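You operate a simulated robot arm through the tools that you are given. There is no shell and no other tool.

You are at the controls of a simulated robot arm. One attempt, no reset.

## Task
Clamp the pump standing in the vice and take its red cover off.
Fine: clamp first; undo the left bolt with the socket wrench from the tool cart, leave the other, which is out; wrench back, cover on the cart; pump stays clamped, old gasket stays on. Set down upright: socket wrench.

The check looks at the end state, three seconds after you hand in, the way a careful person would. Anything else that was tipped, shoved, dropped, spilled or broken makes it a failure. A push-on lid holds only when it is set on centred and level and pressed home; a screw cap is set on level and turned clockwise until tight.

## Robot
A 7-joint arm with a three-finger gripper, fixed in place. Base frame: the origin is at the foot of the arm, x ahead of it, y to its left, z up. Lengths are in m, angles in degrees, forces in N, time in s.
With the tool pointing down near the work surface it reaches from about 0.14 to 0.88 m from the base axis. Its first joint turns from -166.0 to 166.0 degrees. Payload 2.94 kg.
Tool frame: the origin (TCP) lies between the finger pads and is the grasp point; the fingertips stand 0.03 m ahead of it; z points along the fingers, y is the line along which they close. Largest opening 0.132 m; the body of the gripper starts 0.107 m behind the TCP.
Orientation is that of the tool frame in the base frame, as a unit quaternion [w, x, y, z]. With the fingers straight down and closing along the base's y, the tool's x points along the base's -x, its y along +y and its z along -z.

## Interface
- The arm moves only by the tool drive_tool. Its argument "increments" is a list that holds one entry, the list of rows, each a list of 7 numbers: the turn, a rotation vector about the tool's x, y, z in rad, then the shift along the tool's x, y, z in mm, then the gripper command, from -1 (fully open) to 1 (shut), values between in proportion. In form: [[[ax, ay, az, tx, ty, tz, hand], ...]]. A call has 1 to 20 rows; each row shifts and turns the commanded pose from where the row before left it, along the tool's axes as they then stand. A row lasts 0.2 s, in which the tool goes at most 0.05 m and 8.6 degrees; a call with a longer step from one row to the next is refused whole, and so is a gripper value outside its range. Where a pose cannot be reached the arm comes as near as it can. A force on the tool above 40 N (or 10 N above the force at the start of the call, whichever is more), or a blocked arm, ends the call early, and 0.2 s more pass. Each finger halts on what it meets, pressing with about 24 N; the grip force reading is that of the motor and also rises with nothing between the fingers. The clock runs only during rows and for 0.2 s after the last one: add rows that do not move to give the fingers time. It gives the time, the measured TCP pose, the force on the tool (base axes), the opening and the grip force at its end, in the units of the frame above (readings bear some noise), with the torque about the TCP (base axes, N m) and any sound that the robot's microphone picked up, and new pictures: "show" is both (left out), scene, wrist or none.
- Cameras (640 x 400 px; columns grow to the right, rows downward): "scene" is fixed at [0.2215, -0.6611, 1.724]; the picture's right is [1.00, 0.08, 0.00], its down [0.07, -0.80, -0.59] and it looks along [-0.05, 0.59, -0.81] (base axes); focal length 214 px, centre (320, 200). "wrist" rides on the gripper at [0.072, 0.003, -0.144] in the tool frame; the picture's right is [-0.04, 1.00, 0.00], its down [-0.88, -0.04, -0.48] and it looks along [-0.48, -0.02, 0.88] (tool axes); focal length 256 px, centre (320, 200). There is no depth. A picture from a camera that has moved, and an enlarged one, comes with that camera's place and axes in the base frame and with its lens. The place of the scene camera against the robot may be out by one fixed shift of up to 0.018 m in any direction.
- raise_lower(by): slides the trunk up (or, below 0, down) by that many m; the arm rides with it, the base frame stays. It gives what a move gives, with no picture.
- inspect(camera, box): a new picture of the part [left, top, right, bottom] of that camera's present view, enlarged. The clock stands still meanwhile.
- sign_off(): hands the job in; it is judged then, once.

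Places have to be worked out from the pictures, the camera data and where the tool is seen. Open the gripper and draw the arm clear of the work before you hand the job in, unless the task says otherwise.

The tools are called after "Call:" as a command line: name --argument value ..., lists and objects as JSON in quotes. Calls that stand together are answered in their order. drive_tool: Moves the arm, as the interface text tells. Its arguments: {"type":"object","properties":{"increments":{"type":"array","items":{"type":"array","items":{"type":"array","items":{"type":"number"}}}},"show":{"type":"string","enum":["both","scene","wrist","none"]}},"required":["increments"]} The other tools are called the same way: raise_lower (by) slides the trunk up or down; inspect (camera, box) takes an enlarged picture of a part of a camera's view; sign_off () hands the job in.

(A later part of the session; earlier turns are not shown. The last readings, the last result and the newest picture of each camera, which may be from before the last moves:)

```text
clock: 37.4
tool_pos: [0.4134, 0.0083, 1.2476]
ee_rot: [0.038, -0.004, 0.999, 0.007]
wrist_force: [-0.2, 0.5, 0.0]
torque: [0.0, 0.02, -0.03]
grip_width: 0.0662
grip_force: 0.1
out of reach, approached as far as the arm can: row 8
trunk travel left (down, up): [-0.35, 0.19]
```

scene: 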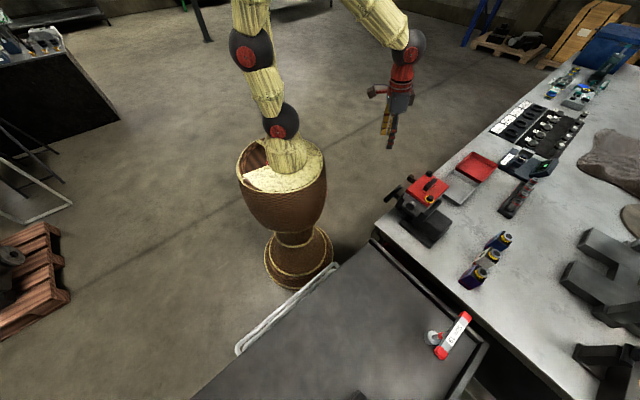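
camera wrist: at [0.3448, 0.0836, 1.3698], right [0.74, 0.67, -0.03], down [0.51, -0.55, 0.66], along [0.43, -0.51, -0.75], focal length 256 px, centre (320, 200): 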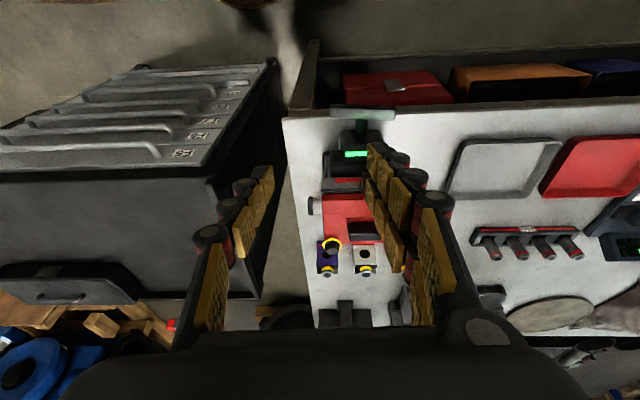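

The tool is nearly vertical again at yaw 0. I travel over to the cart at about 1.30 m height, turning to yaw -45° at the end so that the wrist camera looks at the wrench.

Call:
drive_tool --increments '[[[0, 0.076, 0, -4.1, -45, -4.7, 0.0], [0, 0, 0, -4.1, -45, -4.7, 0.0], [0, 0, 0, -4.1, -45, -4.7, 0.0], [0, 0, 0, -4.1, -45, -4.7, 0.0], [0, 0, 0, -4.1, -45, -4.7, -0.3], [0, 0, 0, -4.1, -45, -4.7, -0.3], [0, 0, 0, -4.1, -45, -4.7, -0.3], [0, 0, 0, -4.1, -45, -4.7, -0.3], [0, 0, 0, -4.1, -45, -4.7, -0.3], [0, 0, 0, -4.1, -45, -4.7, -0.3], [0, 0, 0, -4.1, -45, -4.7, -0.3], [0, 0, 0, -4.1, -45, -4.7, -0.3], [0, 0, 0.131, 0, 0, 0, -0.3], [0, 0, 0.131, 0, 0, 0, -0.3], [0, 0, 0.131, 0, 0, 0, -0.3], [0, 0, 0.131, 0, 0, 0, -0.3], [0, 0, 0.131, 0, 0, 0, -0.3], [0, 0, 0.131, 0, 0, 0, -0.3]]]' --show "both"

```text
clock: 41.2
tool_pos: [0.4656, -0.5322, 1.2974]
ee_rot: [-0.002, 0.38, 0.925, 0.006]
wrist_force: [-0.4, 0.4, -0.2]
torque: [0.0, 0.01, 0.0]
grip_width: 0.0859
grip_force: 0.1
trunk travel left (down, up): [-0.35, 0.19]
camera wrist: at [0.4167, -0.4803, 1.4412], right [0.73, 0.68, 0.01], down [0.6, -0.65, 0.47], along [0.33, -0.34, -0.88], focal length 256 px, centre (320, 200)
```

scene: 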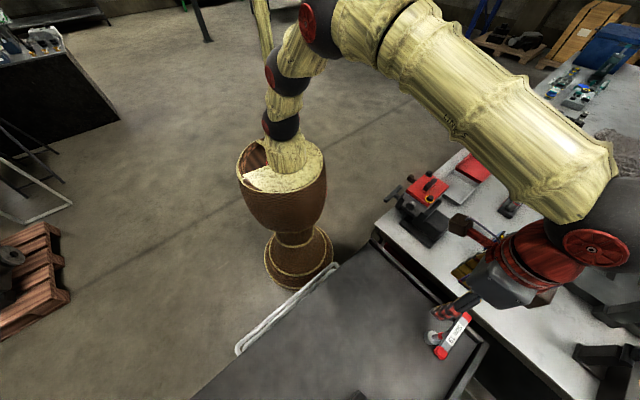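
wrist: 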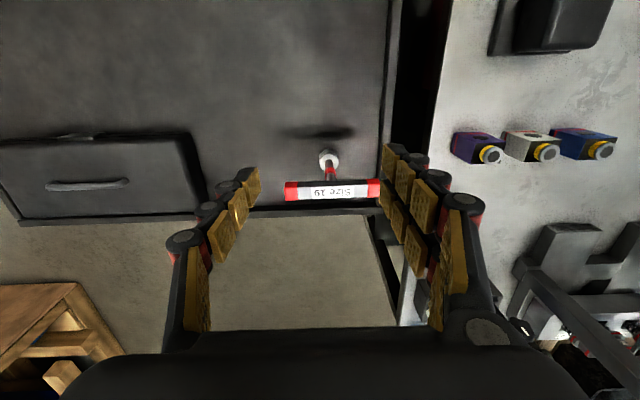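

The wrench stands upright near the cart's far edge with its handle along the picture's horizontal. I enlarge it.

Call:
inspect --camera "wrist" --box '[260, 110, 410, 220]'

Call:
inspect --camera "wrist" --box '[0, 0, 420, 230]'

```text
3.64 times, centred on (335, 165) of wrist
camera zoom: at [0.4167, -0.4803, 1.4412], right [0.73, 0.68, 0.01], down [0.6, -0.65, 0.47], along [0.33, -0.34, -0.88], focal length 931 px, centre (266, 327)
```

zoom: 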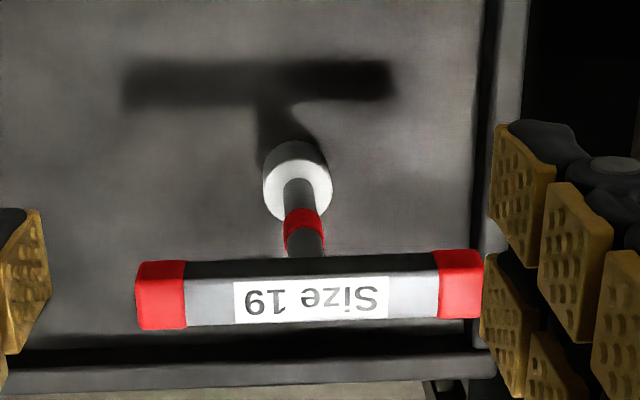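

```text
1.52 times, centred on (210, 115) of wrist
camera zoom: at [0.4167, -0.4803, 1.4412], right [0.73, 0.68, 0.01], down [0.6, -0.65, 0.47], along [0.33, -0.34, -0.88], focal length 390 px, centre (488, 330)
```

zoom: 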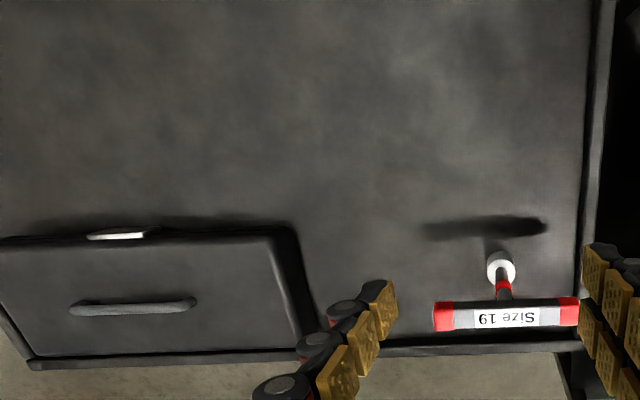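

The wrench is vertical with its axis at about (0.5385, -0.582), handle top at z ≈ 1.126, handle along 45°. I turn the gripper 90° so the fingers close across the handle, leaving counterclockwise range for later, and move over the wrench at 1.25 m.

Call:
drive_tool --increments '[[[0, 0, 0.131, 0, 0, 0, -0.3], [0, 0, 0.131, 0, 0, 0, -0.3], [0, 0, 0.131, 0, 0, 0, -0.3], [0, 0, 0.131, 0, 0, 0, -0.3], [0, 0, 0.131, 0, 0, 0, -0.3], [0, 0, 0.131, 0, 0, 0, -0.3], [0, 0, 0.131, 0, 0, 0, -0.3], [0, 0, 0.131, 0, 0, 0, -0.3], [0, 0, 0.131, 0, 0, 0, -0.3], [0, 0, 0.131, 0, 0, 0, -0.3], [0, 0, 0.131, 0, 0, 0, -0.3], [0, 0, 0.13, 0, 0, 0, -0.3], [0, 0, 0, 5, 29, 10, -0.3], [0, 0, 0, 5, 29, 15, -0.3], [0, 0, 0, 6, 29, 15, -0.3]]]' --show "both"

```text
clock: 44.4
tool_pos: [0.5418, -0.5817, 1.256]
ee_rot: [-0.007, 0.922, 0.386, 0.002]
wrist_force: [0.9, -0.4, 0.3]
torque: [0.03, 0.07, -0.03]
grip_width: 0.0859
grip_force: 0.1
trunk travel left (down, up): [-0.35, 0.19]
camera wrist: at [0.5938, -0.5343, 1.3993], right [0.68, -0.73, -0.01], down [-0.64, -0.61, 0.47], along [-0.35, -0.31, -0.88], focal length 256 px, centre (320, 200)
```

scene: 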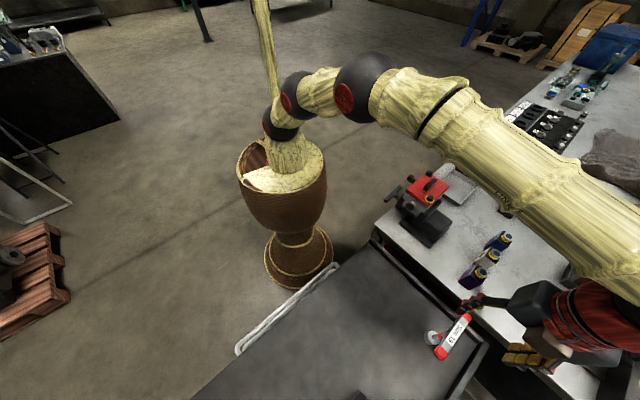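
wrist: 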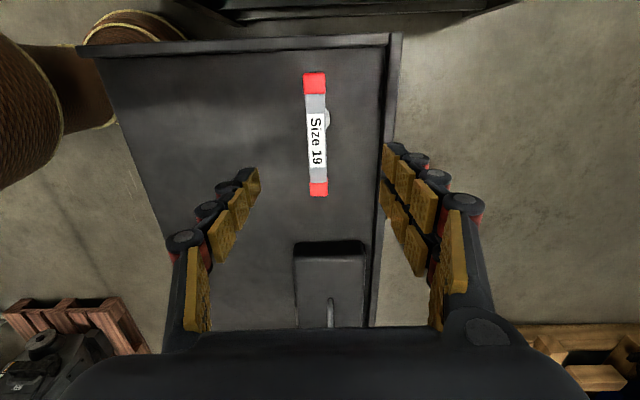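

I'm above the wrench with the fingers straddling the handle's line. I enlarge to measure the remaining offset.

Call:
inspect --camera "wrist" --box '[250, 60, 390, 210]'

```text
2.67 times, centred on (320, 135) of wrist
camera zoom: at [0.5938, -0.5343, 1.3993], right [0.68, -0.73, -0.01], down [-0.64, -0.61, 0.47], along [-0.35, -0.31, -0.88], focal length 683 px, centre (320, 373)
```

zoom: 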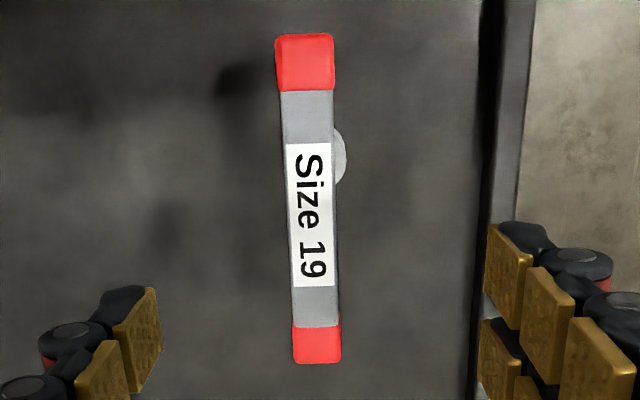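

The handle centre is about 4 mm off in x and y of the tool; I correct that and a 0.8° tilt, then descend to put the pads level with the handle at z ≈ 1.115.

Call:
drive_tool --increments '[[[-0.0116, -0.0089, 0, -3.5, -4, 0, -0.3], [0, 0, 0, 0, 0, 35, -0.3], [0, 0, 0, 0, 0, 35, -0.3], [0, 0, 0, 0, 0, 35, -0.3], [0, 0, 0, 0, 0, 20, -0.3], [0, 0, 0, 0, 0, 0, -0.3]]]' --show "both"

```text
clock: 45.8
tool_pos: [0.5357, -0.5815, 1.1323]
ee_rot: [0.001, 0.923, 0.386, 0.001]
wrist_force: [0.5, -0.4, -0.5]
torque: [0.01, 0.0, -0.01]
grip_width: 0.0858
grip_force: 0.1
trunk travel left (down, up): [-0.35, 0.19]
camera wrist: at [0.5872, -0.5309, 1.2747], right [0.68, -0.73, 0.0], down [-0.65, -0.6, 0.47], along [-0.34, -0.32, -0.88], focal length 256 px, centre (320, 200)
```

scene: 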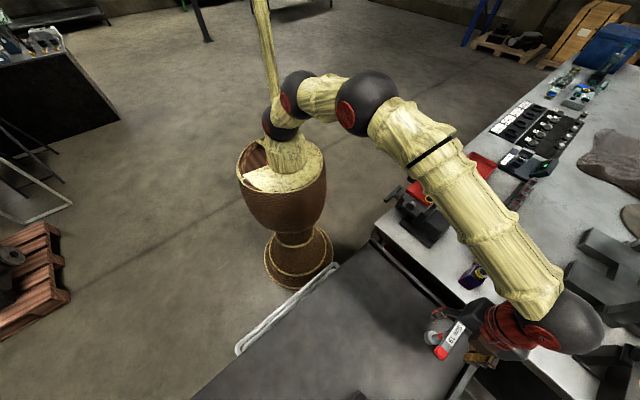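
wrist: 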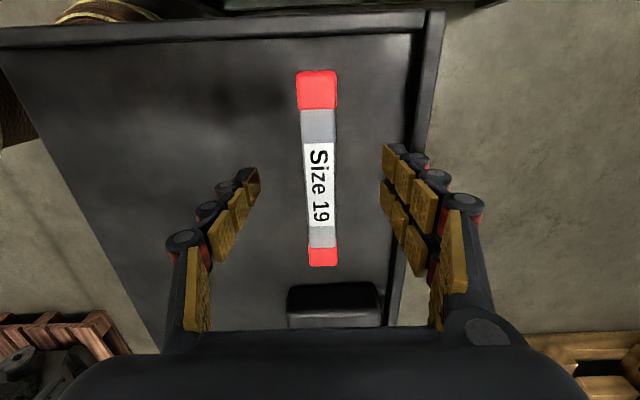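

Handle is centred within about 1 mm and its top is level with the TCP. I go down 16 mm more, align by 0.9°, and close on it.

Call:
drive_tool --increments '[[[0, 0, 0.016, 1, 0.5, 16, -0.3], [0, 0, 0, 0, 0, 0, -0.3], [0, 0, 0, 0, 0, 0, 0.1], [0, 0, 0, 0, 0, 0, 0.3], [0, 0, 0, 0, 0, 0, 0.5], [0, 0, 0, 0, 0, 0, 0.7], [0, 0, 0, 0, 0, 0, 0.9], [0, 0, 0, 0, 0, 0, 1], [0, 0, 0, 0, 0, 0, 1], [0, 0, 0, 0, 0, 0, 1]]]' --show "wrist"

```text
clock: 48.0
tool_pos: [0.5377, -0.5802, 1.1164]
ee_rot: [0.001, 0.925, 0.379, 0.001]
wrist_force: [-0.3, 0.8, -0.1]
torque: [-0.03, 0.01, -0.01]
grip_width: 0.0188
grip_force: 24.3
trunk travel left (down, up): [-0.35, 0.19]
camera wrist: at [0.5891, -0.5317, 1.2593], right [0.67, -0.74, 0.0], down [-0.66, -0.59, 0.47], along [-0.35, -0.32, -0.88], focal length 256 px, centre (320, 200)
```

wrist: 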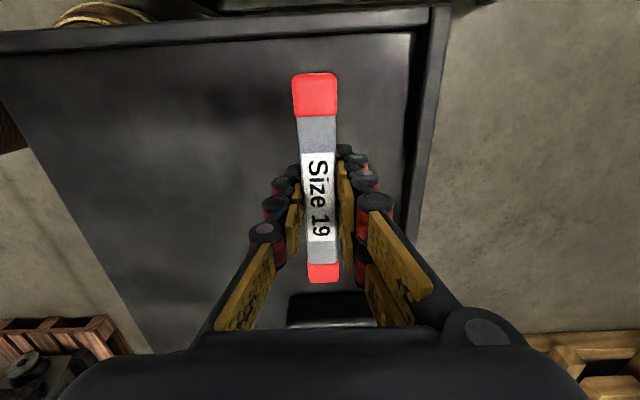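

Wrench gripped at 18.8 mm with the tool vertical; I note the standing pose: TCP (0.5377, -0.5802, 1.1164), yaw about -135.5°. I lift it slowly, then higher, and check.

Call:
drive_tool --increments '[[[0, 0, 0, 0, 0, -5, 1], [0, 0, 0, 0, 0, -15, 1], [0, 0, 0, 0, 0, -30, 1], [0, 0, 0, 0, 0, -40, 1], [0, 0, 0, 0, 0, -40, 1], [0, 0, 0, 0, 0, -40, 1], [0, 0, 0, 0, 0, -40, 1], [0, 0, 0, 0, 0, -35, 1], [0, 0, 0, 0, 0, 0, 1]]]' --show "both"

```text
clock: 50.0
tool_pos: [0.537, -0.5811, 1.3599]
ee_rot: [0.0, 0.926, 0.378, 0.001]
wrist_force: [-0.8, -0.7, -3.3]
torque: [-0.02, -0.01, 0.0]
grip_width: 0.0185
grip_force: 24.5
trunk travel left (down, up): [-0.35, 0.19]
camera wrist: at [0.5891, -0.5321, 1.5029], right [0.67, -0.74, 0.0], down [-0.65, -0.59, 0.47], along [-0.35, -0.32, -0.88], focal length 256 px, centre (320, 200)
```

scene: 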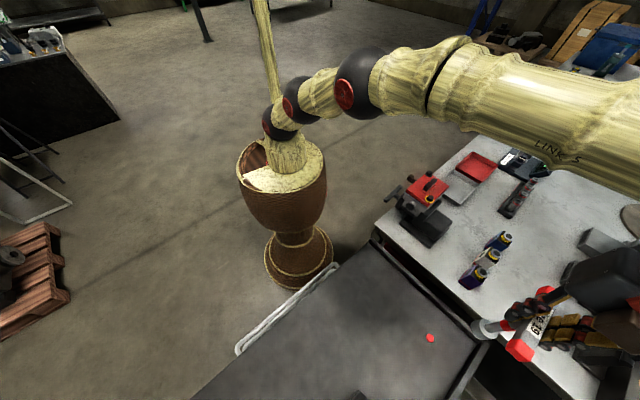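
wrist: 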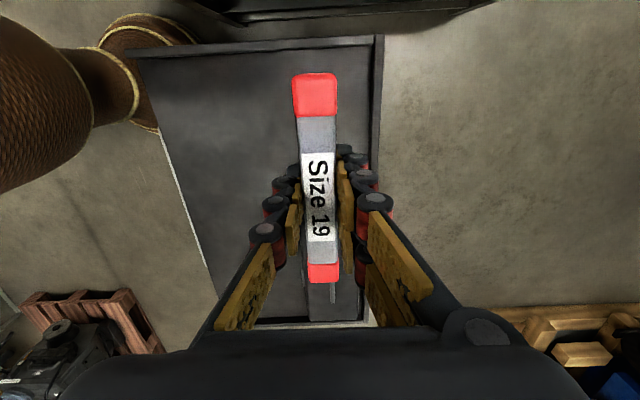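

The wrench is lifted and a red spot marks its home on the cart. I enlarge the scene view to gauge the wrench's length below the grip.

Call:
inspect --camera "scene" --box '[410, 270, 570, 370]'

Call:
inspect --camera "scene" --box '[380, 160, 460, 250]'

```text
4.00 times, centred on (490, 320) of scene
camera zoom: at [0.2215, -0.6611, 1.724], right [1.0, 0.08, 0.0], down [0.07, -0.8, -0.59], along [-0.05, 0.59, -0.81], focal length 858 px, centre (-360, -280)
```

zoom: 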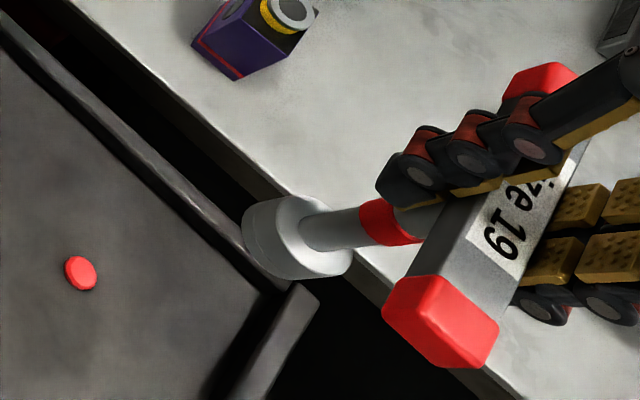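

```text
4.44 times, centred on (420, 205) of scene
camera zoom: at [0.2215, -0.6611, 1.724], right [1.0, 0.08, 0.0], down [0.07, -0.8, -0.59], along [-0.05, 0.59, -0.81], focal length 953 px, centre (-124, 178)
```

zoom: 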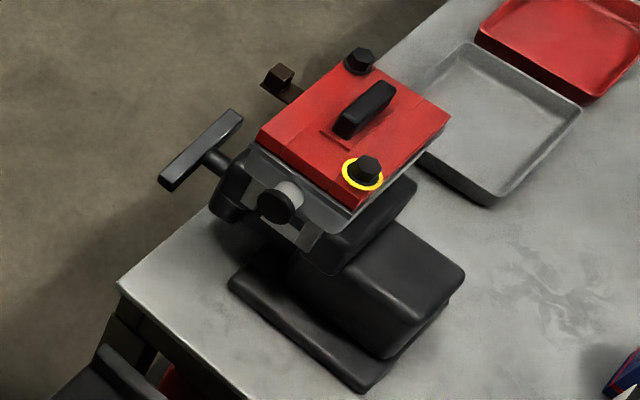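

From the scene view the socket's bottom is about 0.128 m below the TCP and the wrench hangs true under the grip. I carry it at 1.36–1.33 m across to a spot just short of the tight bolt, so that the bolt shows beside the handle in the wrist view.

Call:
drive_tool --increments '[[[0, 0, 0, 32.4, -33.7, 0, 1], [0, 0, 0, 32.4, -33.7, 0, 1], [0, 0, 0, 32.4, -33.7, 0, 1], [0, 0, 0, 32.4, -33.7, 0, 1], [0, 0, 0, 32.4, -33.7, 0, 1], [0, 0, 0, 32.4, -33.7, 0, 1], [0, 0, 0, 32.4, -33.7, 0, 1], [0, 0, 0, 32.4, -33.7, 0, 1], [0, 0, 0, 32.4, -33.7, 5, 1], [0, 0, 0, 32.4, -33.7, 8, 1], [0, 0, 0, 32.4, -33.7, 8, 1], [0, 0, 0, 32.4, -33.7, 8, 1], [0, 0, 0, 0, 0, 0, 1]]]' --show "both"

```text
clock: 52.8
tool_pos: [0.5295, -0.0188, 1.3309]
ee_rot: [0.001, 0.926, 0.378, 0.001]
wrist_force: [0.1, -0.4, -3.2]
torque: [-0.02, 0.01, 0.01]
grip_width: 0.0187
grip_force: 24.0
trunk travel left (down, up): [-0.35, 0.19]
camera wrist: at [0.5812, 0.0302, 1.4747], right [0.67, -0.74, 0.0], down [-0.66, -0.59, 0.47], along [-0.35, -0.32, -0.88], focal length 256 px, centre (320, 200)
```

scene: 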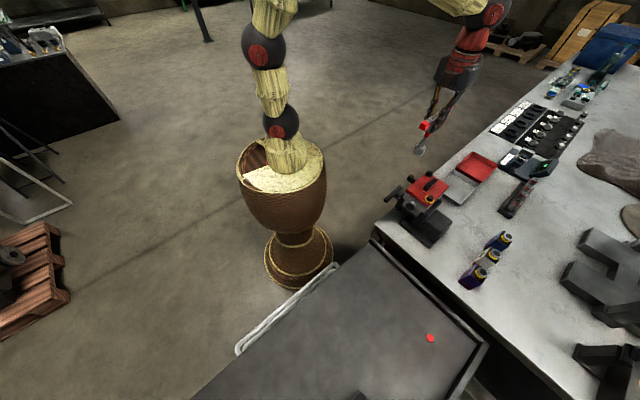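
wrist: 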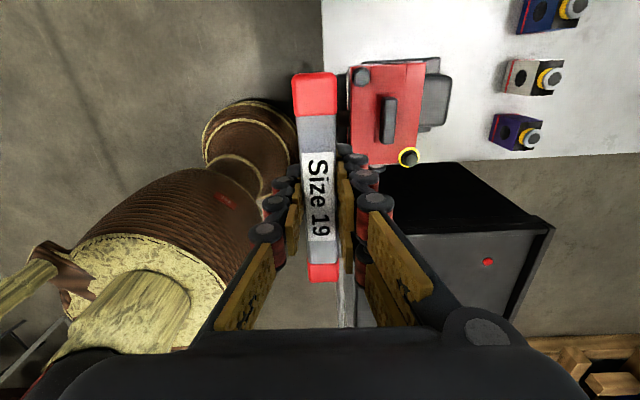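

All good: reachable, wrench held, and both bolts show in the wrist picture. I enlarge it to measure the bolt positions and hex direction.

Call:
inspect --camera "wrist" --box '[335, 50, 435, 175]'

Call:
inspect --camera "wrist" --box '[340, 55, 385, 95]'

Call:
inspect --camera "scene" --box '[390, 90, 470, 160]'

```text
3.20 times, centred on (385, 112) of wrist
camera zoom: at [0.5812, 0.0302, 1.4747], right [0.67, -0.74, 0.0], down [-0.66, -0.59, 0.47], along [-0.35, -0.32, -0.88], focal length 819 px, centre (112, 480)
```

zoom: 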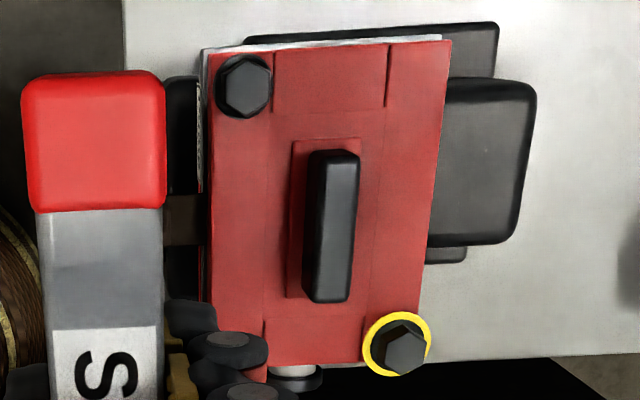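

```text
10.00 times, centred on (362, 75) of wrist
camera zoom: at [0.5812, 0.0302, 1.4747], right [0.67, -0.74, 0.0], down [-0.66, -0.59, 0.47], along [-0.35, -0.32, -0.88], focal length 2560 px, centre (-105, 1450)
```

zoom: 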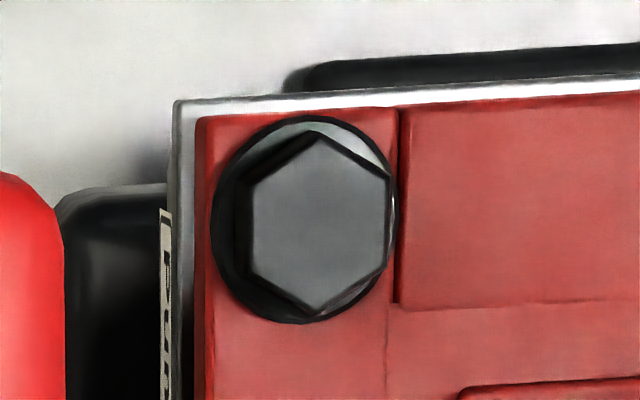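

```text
5.71 times, centred on (430, 125) of scene
camera zoom: at [0.2215, -0.6611, 1.724], right [1.0, 0.08, 0.0], down [0.07, -0.8, -0.59], along [-0.05, 0.59, -0.81], focal length 1226 px, centre (-309, 629)
```

zoom: 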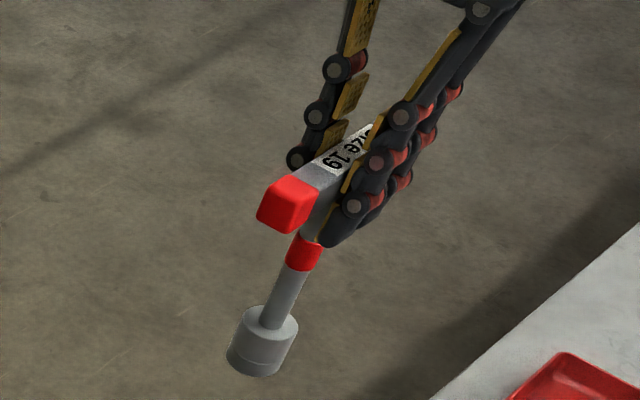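

The bolt's hex has corners along the pump's long axis, the same line as my wrench handle, and combining all views I put the bolt axis at about (0.604, -0.022), head top z ≈ 1.106. I move directly over it, with the socket still about 3 cm above the head, to compare socket and bolt in the scene view.

Call:
drive_tool --increments '[[[0, 0, 0, 25.4, 27.3, 0, 1], [0, 0, 0, 25.4, 27.3, 0, 1], [0, 0, 0, 0, 0, 35, 1], [0, 0, 0, 0, 0, 30, 1], [0, 0, 0, 0, 0, 0, 1], [0, 0, 0, 0, 0, 0, 1]]]' --show "both"

Call:
inspect --camera "scene" --box '[400, 150, 460, 200]'

Call:
inspect --camera "wrist" --box '[270, 40, 400, 160]'

```text
clock: 54.2
tool_pos: [0.6071, -0.023, 1.267]
ee_rot: [0.001, 0.925, 0.379, 0.001]
wrist_force: [0.2, -0.5, -3.4]
torque: [-0.01, 0.01, 0.05]
grip_width: 0.0189
grip_force: 24.2
trunk travel left (down, up): [-0.35, 0.19]
camera wrist: at [0.6583, 0.0274, 1.4097], right [0.67, -0.74, 0.0], down [-0.65, -0.59, 0.47], along [-0.35, -0.32, -0.88], focal length 256 px, centre (320, 200)
```

scene: 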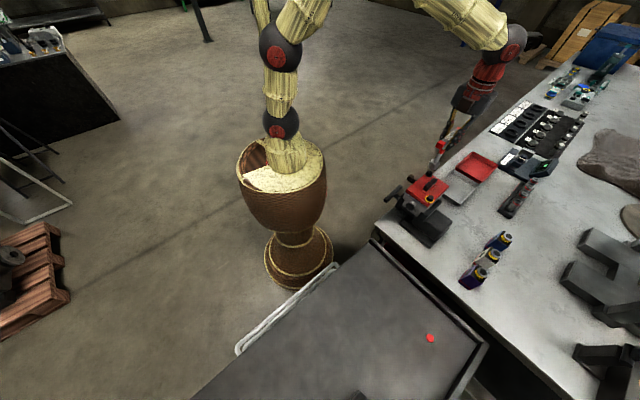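
wrist: 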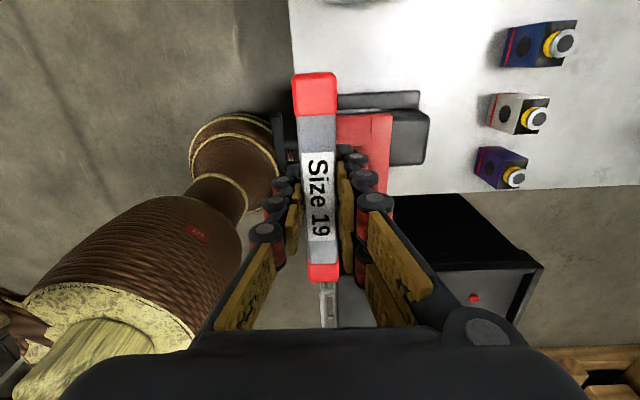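

```text
8.00 times, centred on (430, 175) of scene
camera zoom: at [0.2215, -0.6611, 1.724], right [1.0, 0.08, 0.0], down [0.07, -0.8, -0.59], along [-0.05, 0.59, -0.81], focal length 1716 px, centre (-560, 400)
```

zoom: 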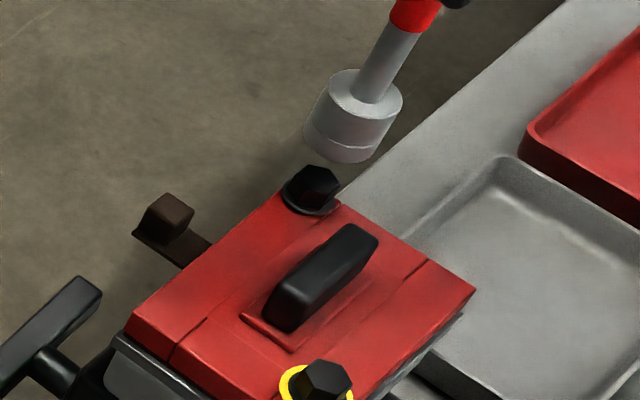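

```text
3.33 times, centred on (335, 100) of wrist
camera zoom: at [0.6583, 0.0274, 1.4097], right [0.67, -0.74, 0.0], down [-0.65, -0.59, 0.47], along [-0.35, -0.32, -0.88], focal length 853 px, centre (270, 533)
```

zoom: 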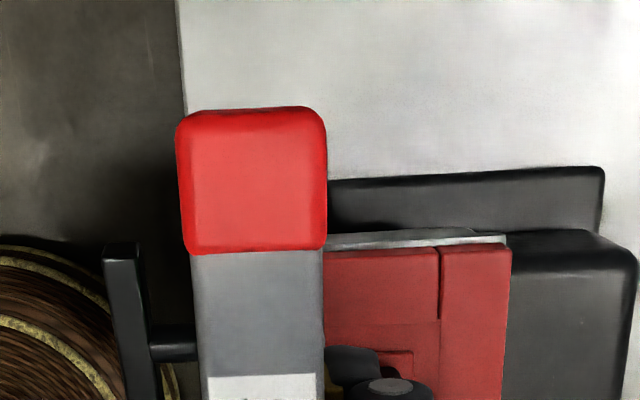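

In the scene view the socket's axis line runs down close to the bolt's centre. I enlarge further for a sharper comparison.

Call:
inspect --camera "scene" --box '[406, 156, 436, 182]'

```text
15.38 times, centred on (421, 169) of scene
camera zoom: at [0.2215, -0.6611, 1.724], right [1.0, 0.08, 0.0], down [0.07, -0.8, -0.59], along [-0.05, 0.59, -0.81], focal length 3300 px, centre (-1234, 677)
```

zoom: 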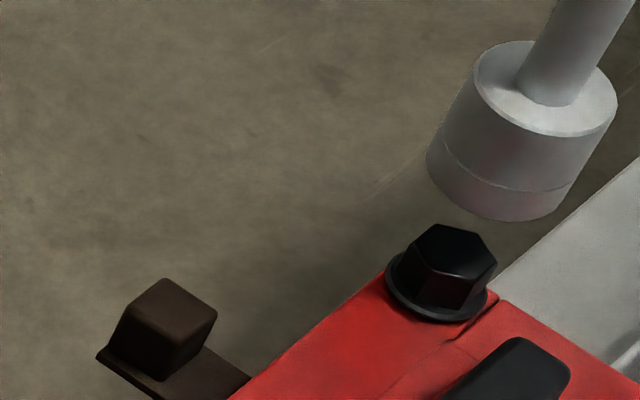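

The socket axis passes about 1 mm to the side of the bolt's centre, toward tool +y. I shift 1.5 mm that way and lower 20 mm so the remaining gap is small, then compare again.

Call:
drive_tool --increments '[[[0, 0, 0, 0, 1.5, 0, 1], [0, 0, 0, 0, 0, 10, 1], [0, 0, 0, 0, 0, 10, 1], [0, 0, 0, 0, 0, 0, 1], [0, 0, 0, 0, 0, 0, 1]]]' --show "none"

Call:
inspect --camera "scene" --box '[406, 156, 436, 182]'

```text
clock: 55.4
tool_pos: [0.6063, -0.0243, 1.2466]
ee_rot: [0.001, 0.926, 0.379, 0.002]
wrist_force: [-0.2, -0.1, -3.5]
torque: [-0.03, 0.01, 0.01]
grip_width: 0.0186
grip_force: 24.0
trunk travel left (down, up): [-0.35, 0.19]
```

```text
15.38 times, centred on (421, 169) of scene
camera zoom: at [0.2215, -0.6611, 1.724], right [1.0, 0.08, 0.0], down [0.07, -0.8, -0.59], along [-0.05, 0.59, -0.81], focal length 3300 px, centre (-1234, 677)
```

zoom: 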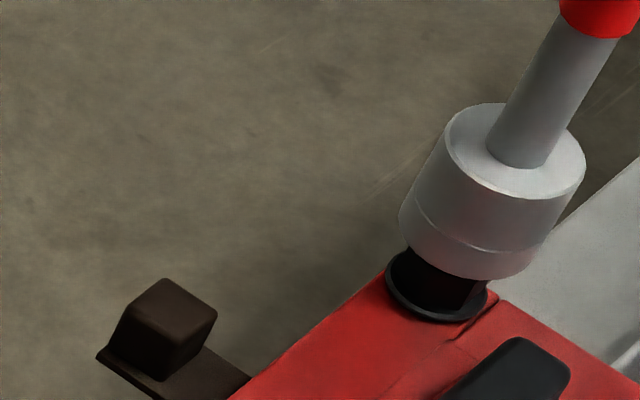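

The socket axis now passes within about 0.5 mm of the bolt's centre line in the scene view, gap about 7 mm. I lower another 5 mm and look again.

Call:
drive_tool --increments '[[[0, 0, 0, 0, 0, 2.5, 1], [0, 0, 0, 0, 0, 2.5, 1], [0, 0, 0, 0, 0, 0, 1]]]' --show "none"

Call:
inspect --camera "scene" --box '[410, 162, 430, 178]'

```text
clock: 56.2
tool_pos: [0.6058, -0.0232, 1.2417]
ee_rot: [0.001, 0.925, 0.379, 0.001]
wrist_force: [0.0, -0.4, -2.3]
torque: [-0.03, 0.0, 0.01]
grip_width: 0.0186
grip_force: 24.0
trunk travel left (down, up): [-0.35, 0.19]
```

```text
16.00 times, centred on (420, 170) of scene
camera zoom: at [0.2215, -0.6611, 1.724], right [1.0, 0.08, 0.0], down [0.07, -0.8, -0.59], along [-0.05, 0.59, -0.81], focal length 3432 px, centre (-1280, 680)
```

zoom: 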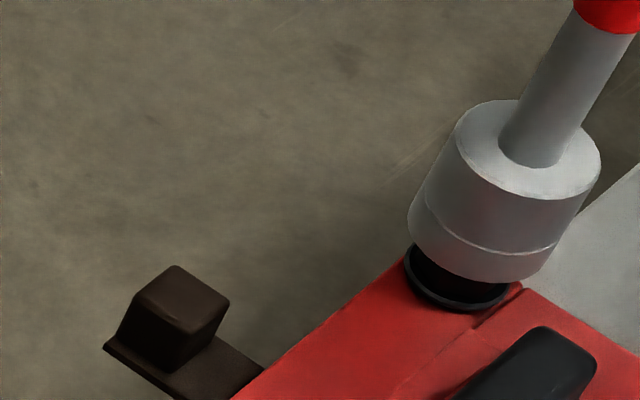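

No contact yet. I continue down in small steps, watching the vertical force.

Call:
drive_tool --increments '[[[0, 0, 0, 0, 0, 1.5, 1], [0, 0, 0, 0, 0, 1.5, 1], [0, 0, 0, 0, 0, 0, 1]]]' --show "none"

```text
clock: 57.0
tool_pos: [0.6061, -0.0232, 1.2379]
ee_rot: [0.002, 0.925, 0.379, 0.002]
wrist_force: [-1.3, -1.1, -2.0]
torque: [-0.13, 0.08, 0.01]
grip_width: 0.0186
grip_force: 24.1
trunk travel left (down, up): [-0.35, 0.19]
```

Tiny torques suggest the first touch. I go 2 mm further.

Call:
drive_tool --increments '[[[0, 0, 0, 0, 0, 1, 1], [0, 0, 0, 0, 0, 1, 1], [0, 0, 0, 0, 0, 0, 1]]]' --show "none"

Call:
inspect --camera "scene" --box '[410, 162, 430, 178]'

```text
clock: 57.8
tool_pos: [0.605, -0.0237, 1.2365]
ee_rot: [0.002, 0.926, 0.379, 0.002]
wrist_force: [-2.0, -0.7, -3.3]
torque: [-0.15, 0.16, 0.02]
grip_width: 0.0187
grip_force: 24.6
trunk travel left (down, up): [-0.35, 0.19]
```

```text
16.00 times, centred on (420, 170) of scene
camera zoom: at [0.2215, -0.6611, 1.724], right [1.0, 0.08, 0.0], down [0.07, -0.8, -0.59], along [-0.05, 0.59, -0.81], focal length 3432 px, centre (-1280, 680)
```

zoom: 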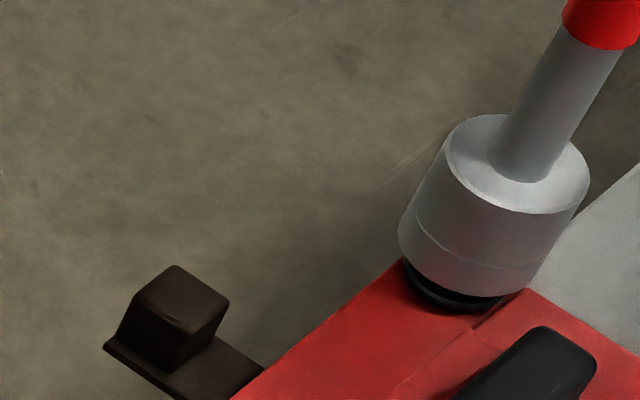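

The socket has begun to slip over the hex head (about 3 mm), with only a slight push toward -e1. I ease 0.7 mm that way and continue down.

Call:
drive_tool --increments '[[[0, 0, 0, -0.7, 0.3, 0, 1], [0, 0, 0, 0, 0, 1, 1], [0, 0, 0, 0, 0, 1, 1], [0, 0, 0, 0, 0, 1, 1], [0, 0, 0, 0, 0, 0, 1]]]' --show "none"

```text
clock: 59.0
tool_pos: [0.6063, -0.024, 1.2339]
ee_rot: [0.002, 0.926, 0.379, 0.001]
wrist_force: [1.3, 0.1, -3.2]
torque: [0.01, 0.02, 0.0]
grip_width: 0.0189
grip_force: 24.0
trunk travel left (down, up): [-0.35, 0.19]
```

Lateral loads vanished. I keep lowering until it seats.

Call:
drive_tool --increments '[[[0, 0, 0, 0, 0, 1, 1], [0, 0, 0, 0, 0, 1, 1], [0, 0, 0, 0, 0, 1, 1], [0, 0, 0, 0, 0, 0, 1]]]' --show "none"

```text
clock: 60.0
tool_pos: [0.6057, -0.0239, 1.2312]
ee_rot: [0.001, 0.925, 0.379, 0.002]
wrist_force: [0.1, -0.5, 2.8]
torque: [-0.03, 0.05, 0.0]
grip_width: 0.0188
grip_force: 23.9
trunk travel left (down, up): [-0.35, 0.19]
```

A light upward contact of about 6 N has appeared. I check the view.

Call:
inspect --camera "scene" --box '[410, 162, 430, 178]'

```text
16.00 times, centred on (420, 170) of scene
camera zoom: at [0.2215, -0.6611, 1.724], right [1.0, 0.08, 0.0], down [0.07, -0.8, -0.59], along [-0.05, 0.59, -0.81], focal length 3432 px, centre (-1280, 680)
```

zoom: 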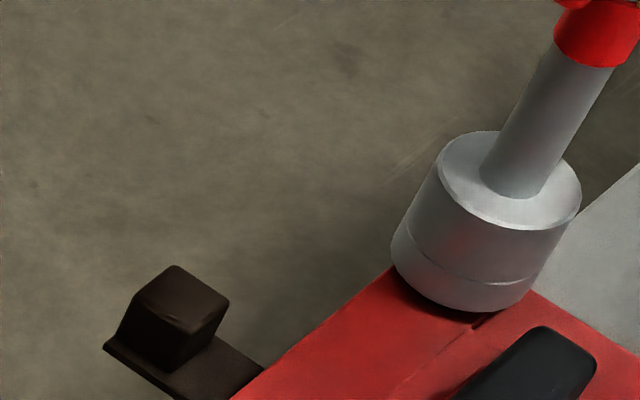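

The socket now covers the head and sits on the flange. I turn counterclockwise (negative about the tool axis) in a first small stretch and read the torque.

Call:
drive_tool --increments '[[[0, 0, 0, 0, 0, 0.5, 1], [0, 0, -0.06, 0, 0, 0, 1], [0, 0, -0.06, 0, 0, 0, 1], [0, 0, -0.06, 0, 0, 0, 1], [0, 0, 0, 0, 0, 0, 1]]]' --show "wrist"

```text
clock: 61.2
tool_pos: [0.6047, -0.0241, 1.2312]
ee_rot: [0.001, 0.888, 0.461, 0.003]
wrist_force: [0.9, -0.2, 16.4]
torque: [-0.02, -0.04, -0.29]
grip_width: 0.019
grip_force: 24.1
trunk travel left (down, up): [-0.35, 0.19]
camera wrist: at [0.6477, 0.0342, 1.3747], right [0.79, -0.61, 0.01], down [-0.54, -0.7, 0.47], along [-0.28, -0.38, -0.88], focal length 256 px, centre (320, 200)
```

wrist: 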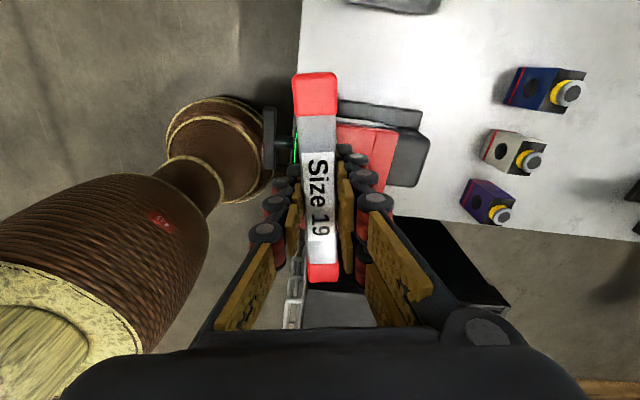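

The bolt resists with about 0.3 N m and pushes up slightly, so it is turning and rising. I continue counterclockwise while letting the tool rise.

Call:
drive_tool --increments '[[[0, 0, -0.1, 0, 0, -0.6, 1], [0, 0, -0.1, 0, 0, -0.3, 1], [0, 0, -0.1, 0, 0, -0.3, 1], [0, 0, -0.1, 0, 0, -0.3, 1], [0, 0, -0.1, 0, 0, -0.3, 1], [0, 0, 0, 0, 0, 0, 1]]]' --show "none"

Call:
inspect --camera "scene" --box '[410, 162, 430, 178]'

```text
clock: 62.6
tool_pos: [0.6055, -0.0236, 1.2319]
ee_rot: [0.002, 0.746, 0.666, 0.001]
wrist_force: [0.7, -1.4, 8.0]
torque: [-0.16, -0.03, -0.05]
grip_width: 0.0188
grip_force: 24.1
trunk travel left (down, up): [-0.35, 0.19]
```

```text
16.00 times, centred on (420, 170) of scene
camera zoom: at [0.2215, -0.6611, 1.724], right [1.0, 0.08, 0.0], down [0.07, -0.8, -0.59], along [-0.05, 0.59, -0.81], focal length 3432 px, centre (-1280, 680)
```

zoom: 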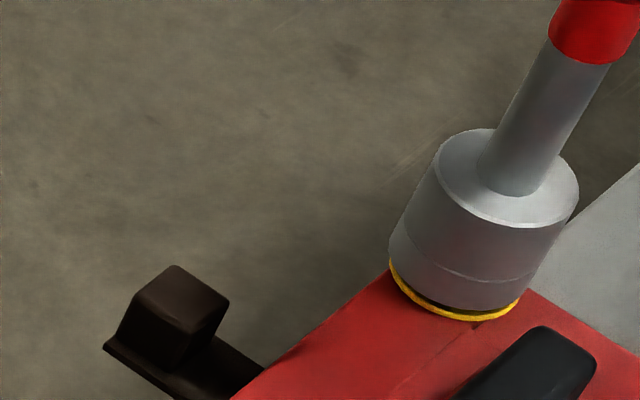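

A yellow ring is appearing under the head, so the bolt is backing out. I keep turning counterclockwise with a slow rise.

Call:
drive_tool --increments '[[[0, 0, -0.12, 0, 0, -0.4, 1], [0, 0, -0.12, 0, 0, -0.4, 1], [0, 0, -0.12, 0, 0, -0.4, 1], [0, 0, -0.12, 0, 0, -0.4, 1], [0, 0, -0.12, 0, 0, -0.4, 1], [0, 0, 0, 0, 0, 0, 1]]]' --show "none"

Call:
inspect --camera "scene" --box '[410, 162, 430, 178]'

```text
clock: 64.0
tool_pos: [0.6055, -0.0236, 1.2339]
ee_rot: [0.002, 0.515, 0.857, 0.0]
wrist_force: [0.1, -1.0, -4.2]
torque: [-0.16, -0.05, -0.03]
grip_width: 0.0185
grip_force: 24.2
trunk travel left (down, up): [-0.35, 0.19]
```

```text
16.00 times, centred on (420, 170) of scene
camera zoom: at [0.2215, -0.6611, 1.724], right [1.0, 0.08, 0.0], down [0.07, -0.8, -0.59], along [-0.05, 0.59, -0.81], focal length 3432 px, centre (-1280, 680)
```

zoom: 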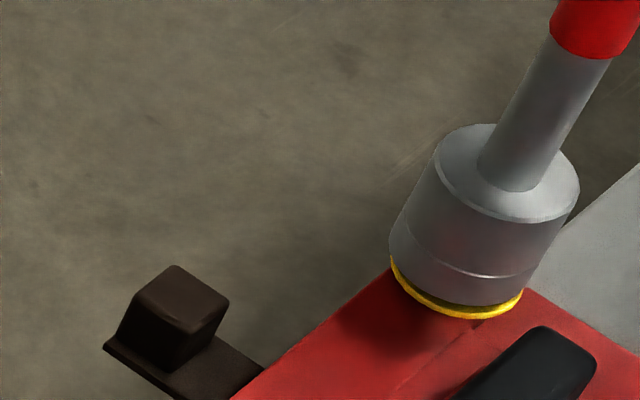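

The bolt turns easily now, with the socket only slightly lifted off the flange. I keep turning without extra lift and let the force tell how much the bolt rises.

Call:
drive_tool --increments '[[[0, 0, -0.13, 0, 0, 0, 1], [0, 0, -0.13, 0, 0, 0, 1], [0, 0, -0.13, 0, 0, 0, 1], [0, 0, -0.13, 0, 0, 0, 1], [0, 0, -0.13, 0, 0, 0, 1], [0, 0, -0.13, 0, 0, 0, 1], [0, 0, 0, 0, 0, 0, 1]]]' --show "wrist"

Call:
inspect --camera "scene" --box '[410, 162, 430, 178]'

```text
clock: 65.6
tool_pos: [0.6053, -0.0239, 1.2338]
ee_rot: [0.002, 0.151, 0.989, -0.001]
wrist_force: [2.4, -1.3, -3.3]
torque: [-0.04, -0.22, 0.0]
grip_width: 0.0185
grip_force: 24.7
trunk travel left (down, up): [-0.35, 0.19]
camera wrist: at [0.5363, 0.0012, 1.3766], right [0.34, 0.94, 0.0], down [0.83, -0.3, 0.48], along [0.45, -0.16, -0.88], focal length 256 px, centre (320, 200)
```

wrist: 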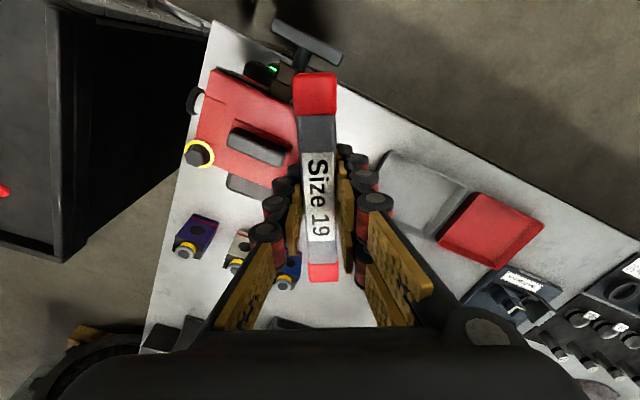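

```text
16.00 times, centred on (420, 170) of scene
camera zoom: at [0.2215, -0.6611, 1.724], right [1.0, 0.08, 0.0], down [0.07, -0.8, -0.59], along [-0.05, 0.59, -0.81], focal length 3432 px, centre (-1280, 680)
```

zoom: 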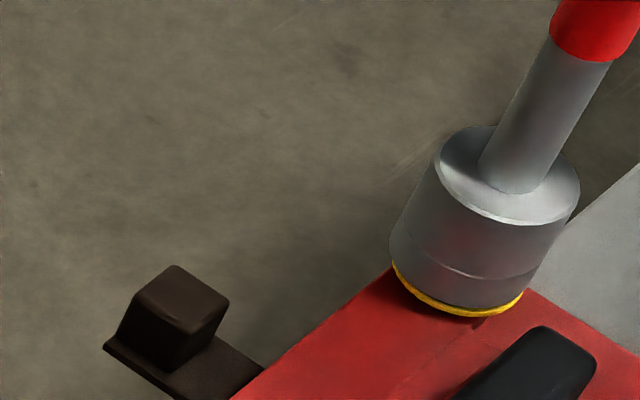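

The yellow ring follows the socket up slowly, roughly 6 mm per turn; the other bolt stands about 12 mm out. I continue counterclockwise with about 0.12 mm rise per step.

Call:
drive_tool --increments '[[[0, 0, -0.13, 0, 0, -0.05, 1], [0, 0, -0.13, 0, 0, -0.1, 1], [0, 0, -0.13, 0, 0, -0.12, 1], [0, 0, -0.13, 0, 0, -0.12, 1], [0, 0, -0.13, 0, 0, -0.12, 1], [0, 0, -0.13, 0, 0, -0.12, 1], [0, 0, -0.13, 0, 0, -0.12, 1], [0, 0, -0.13, 0, 0, -0.12, 1], [0, 0, -0.13, 0, 0, -0.12, 1], [0, 0, -0.13, 0, 0, -0.12, 1], [0, 0, 0, 0, 0, 0, 1]]]' --show "wrist"

Call:
inspect --camera "scene" --box '[410, 162, 430, 178]'

```text
clock: 68.0
tool_pos: [0.6061, -0.024, 1.2342]
ee_rot: [0.001, -0.478, 0.878, -0.001]
wrist_force: [1.3, 0.8, -0.2]
torque: [0.19, -0.16, 0.06]
grip_width: 0.0188
grip_force: 24.4
trunk travel left (down, up): [-0.35, 0.19]
camera wrist: at [0.5625, -0.0821, 1.378], right [-0.82, 0.58, 0.0], down [0.51, 0.72, 0.48], along [0.28, 0.39, -0.88], focal length 256 px, centre (320, 200)
```

wrist: 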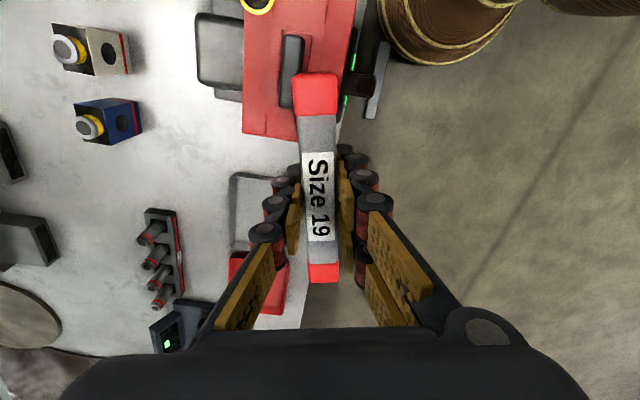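

```text
16.00 times, centred on (420, 170) of scene
camera zoom: at [0.2215, -0.6611, 1.724], right [1.0, 0.08, 0.0], down [0.07, -0.8, -0.59], along [-0.05, 0.59, -0.81], focal length 3432 px, centre (-1280, 680)
```

zoom: 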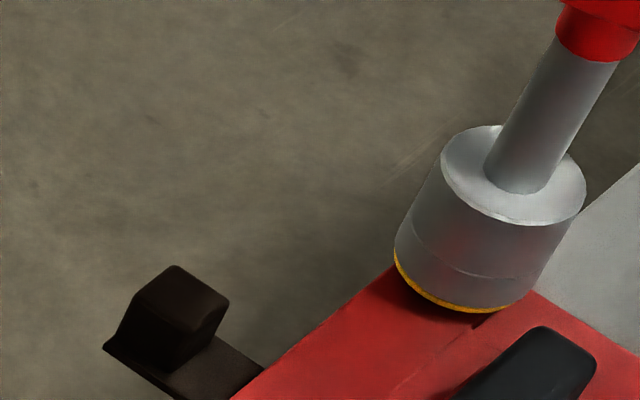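

The ring now touches the socket and rises with it. I turn another 63° with a little more lift.

Call:
drive_tool --increments '[[[0, 0, -0.122, 0, 0, -0.2, 1], [0, 0, -0.122, 0, 0, -0.15, 1], [0, 0, -0.122, 0, 0, -0.15, 1], [0, 0, -0.122, 0, 0, -0.15, 1], [0, 0, -0.122, 0, 0, -0.15, 1], [0, 0, -0.122, 0, 0, -0.15, 1], [0, 0, -0.122, 0, 0, -0.15, 1], [0, 0, -0.122, 0, 0, -0.15, 1], [0, 0, -0.122, 0, 0, -0.15, 1], [0, 0, 0, 0, 0, 0, 1]]]' --show "wrist"

Call:
inspect --camera "scene" --box '[410, 162, 430, 178]'

```text
clock: 70.2
tool_pos: [0.6058, -0.0235, 1.2367]
ee_rot: [-0.001, 0.867, -0.498, 0.002]
wrist_force: [1.1, -1.4, 2.3]
torque: [-0.25, -0.05, -0.03]
grip_width: 0.0189
grip_force: 23.8
trunk travel left (down, up): [-0.35, 0.19]
camera wrist: at [0.6375, -0.0875, 1.3794], right [-0.89, -0.46, 0.0], down [-0.41, 0.78, 0.47], along [-0.22, 0.42, -0.88], focal length 256 px, centre (320, 200)
```

wrist: 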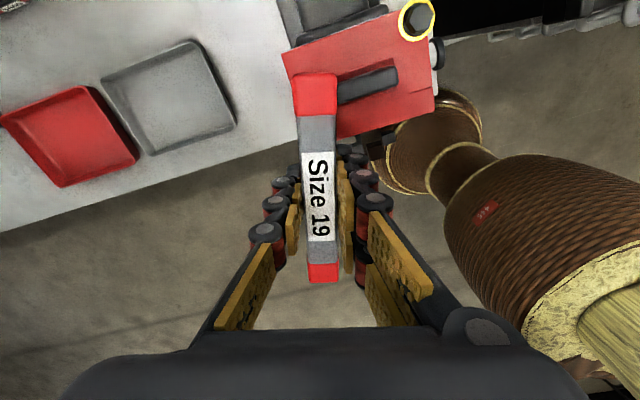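

```text
16.00 times, centred on (420, 170) of scene
camera zoom: at [0.2215, -0.6611, 1.724], right [1.0, 0.08, 0.0], down [0.07, -0.8, -0.59], along [-0.05, 0.59, -0.81], focal length 3432 px, centre (-1280, 680)
```

zoom: 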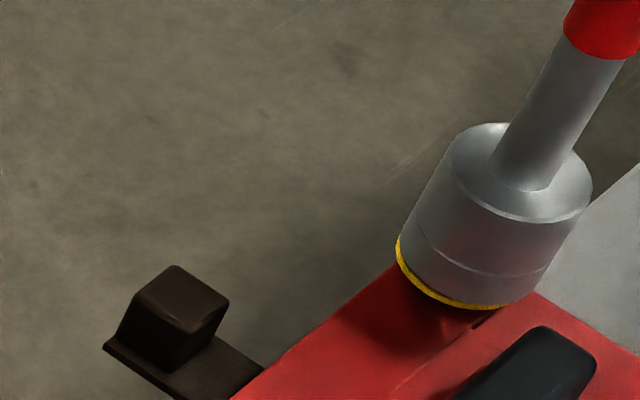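

Still rising with the socket and no reach problem at yaw 120°. I turn on another 30°.

Call:
drive_tool --increments '[[[0, 0, -0.13, 0, 0, -0.15, 1], [0, 0, -0.13, 0, 0, -0.15, 1], [0, 0, -0.13, 0, 0, -0.15, 1], [0, 0, -0.13, 0, 0, -0.15, 1], [0, 0, 0, 0, 0, 0, 1]]]' --show "none"

Call:
inspect --camera "scene" --box '[410, 162, 430, 178]'

```text
clock: 71.4
tool_pos: [0.606, -0.0242, 1.2365]
ee_rot: [-0.001, 0.966, -0.259, 0.002]
wrist_force: [1.6, -0.5, 4.9]
torque: [-0.15, -0.15, -0.03]
grip_width: 0.0186
grip_force: 23.9
trunk travel left (down, up): [-0.35, 0.19]
```

```text
16.00 times, centred on (420, 170) of scene
camera zoom: at [0.2215, -0.6611, 1.724], right [1.0, 0.08, 0.0], down [0.07, -0.8, -0.59], along [-0.05, 0.59, -0.81], focal length 3432 px, centre (-1280, 680)
```

zoom: 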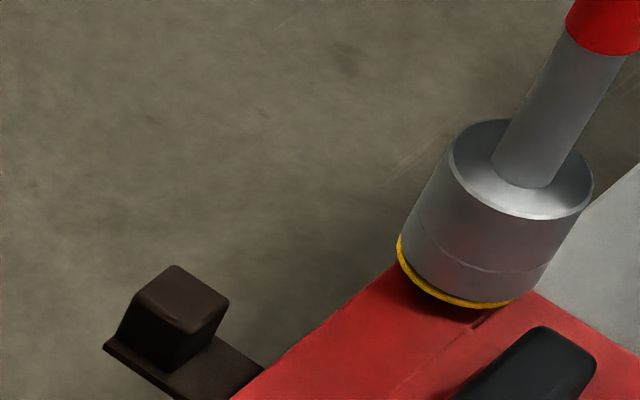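

Yaw is now 150°, the bolt has made about 285° and risen some 5 mm of the roughly 12 mm. I release the wrench, which stands on the bolt head, and check that it stays upright.

Call:
drive_tool --increments '[[[0, 0, 0, 0, 0, -0.4, 1], [0, 0, 0, 0, 0, 0, 0.6], [0, 0, 0, 0, 0, 0, 0.4], [0, 0, 0, 0, 0, 0, 0.2], [0, 0, 0, 0, 0, 0, 0.1], [0, 0, 0, 0, 0, 0, 0.1]]]' --show "both"

Call:
inspect --camera "scene" --box '[405, 145, 455, 180]'

```text
clock: 72.8
tool_pos: [0.6053, -0.0234, 1.2372]
ee_rot: [-0.001, 0.966, -0.26, 0.002]
wrist_force: [0.4, 0.4, -0.3]
torque: [0.0, -0.01, 0.01]
grip_width: 0.0597
grip_force: 0.1
trunk travel left (down, up): [-0.35, 0.19]
camera wrist: at [0.6649, -0.0622, 1.3803], right [-0.54, -0.84, 0.0], down [-0.74, 0.48, 0.47], along [-0.4, 0.26, -0.88], focal length 256 px, centre (320, 200)
```

scene: 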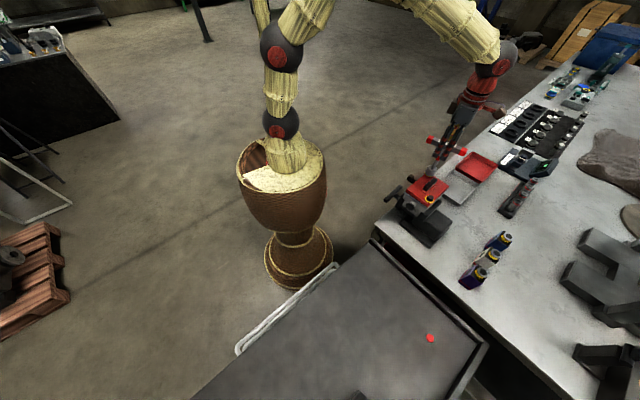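
wrist: 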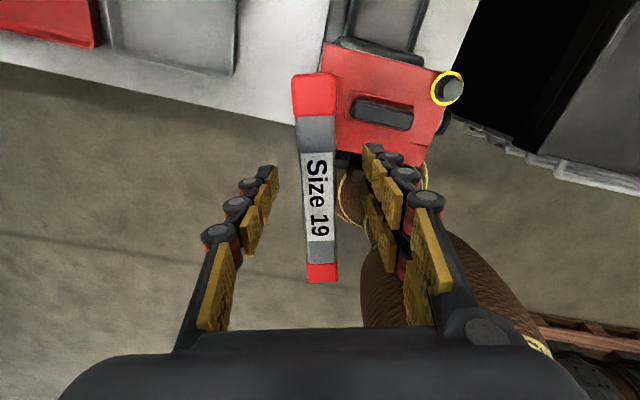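

```text
11.43 times, centred on (430, 162) of scene
camera zoom: at [0.2215, -0.6611, 1.724], right [1.0, 0.08, 0.0], down [0.07, -0.8, -0.59], along [-0.05, 0.59, -0.81], focal length 2451 px, centre (-937, 629)
```

zoom: 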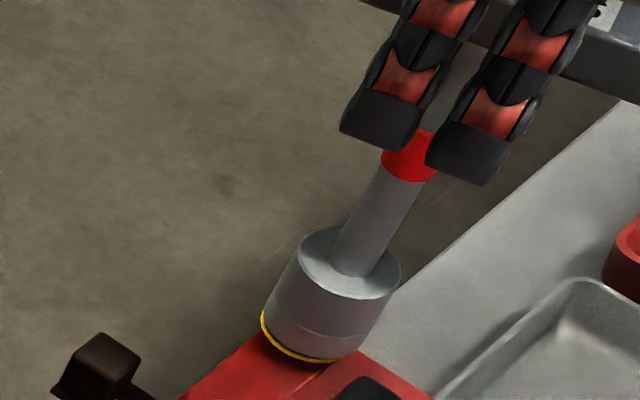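

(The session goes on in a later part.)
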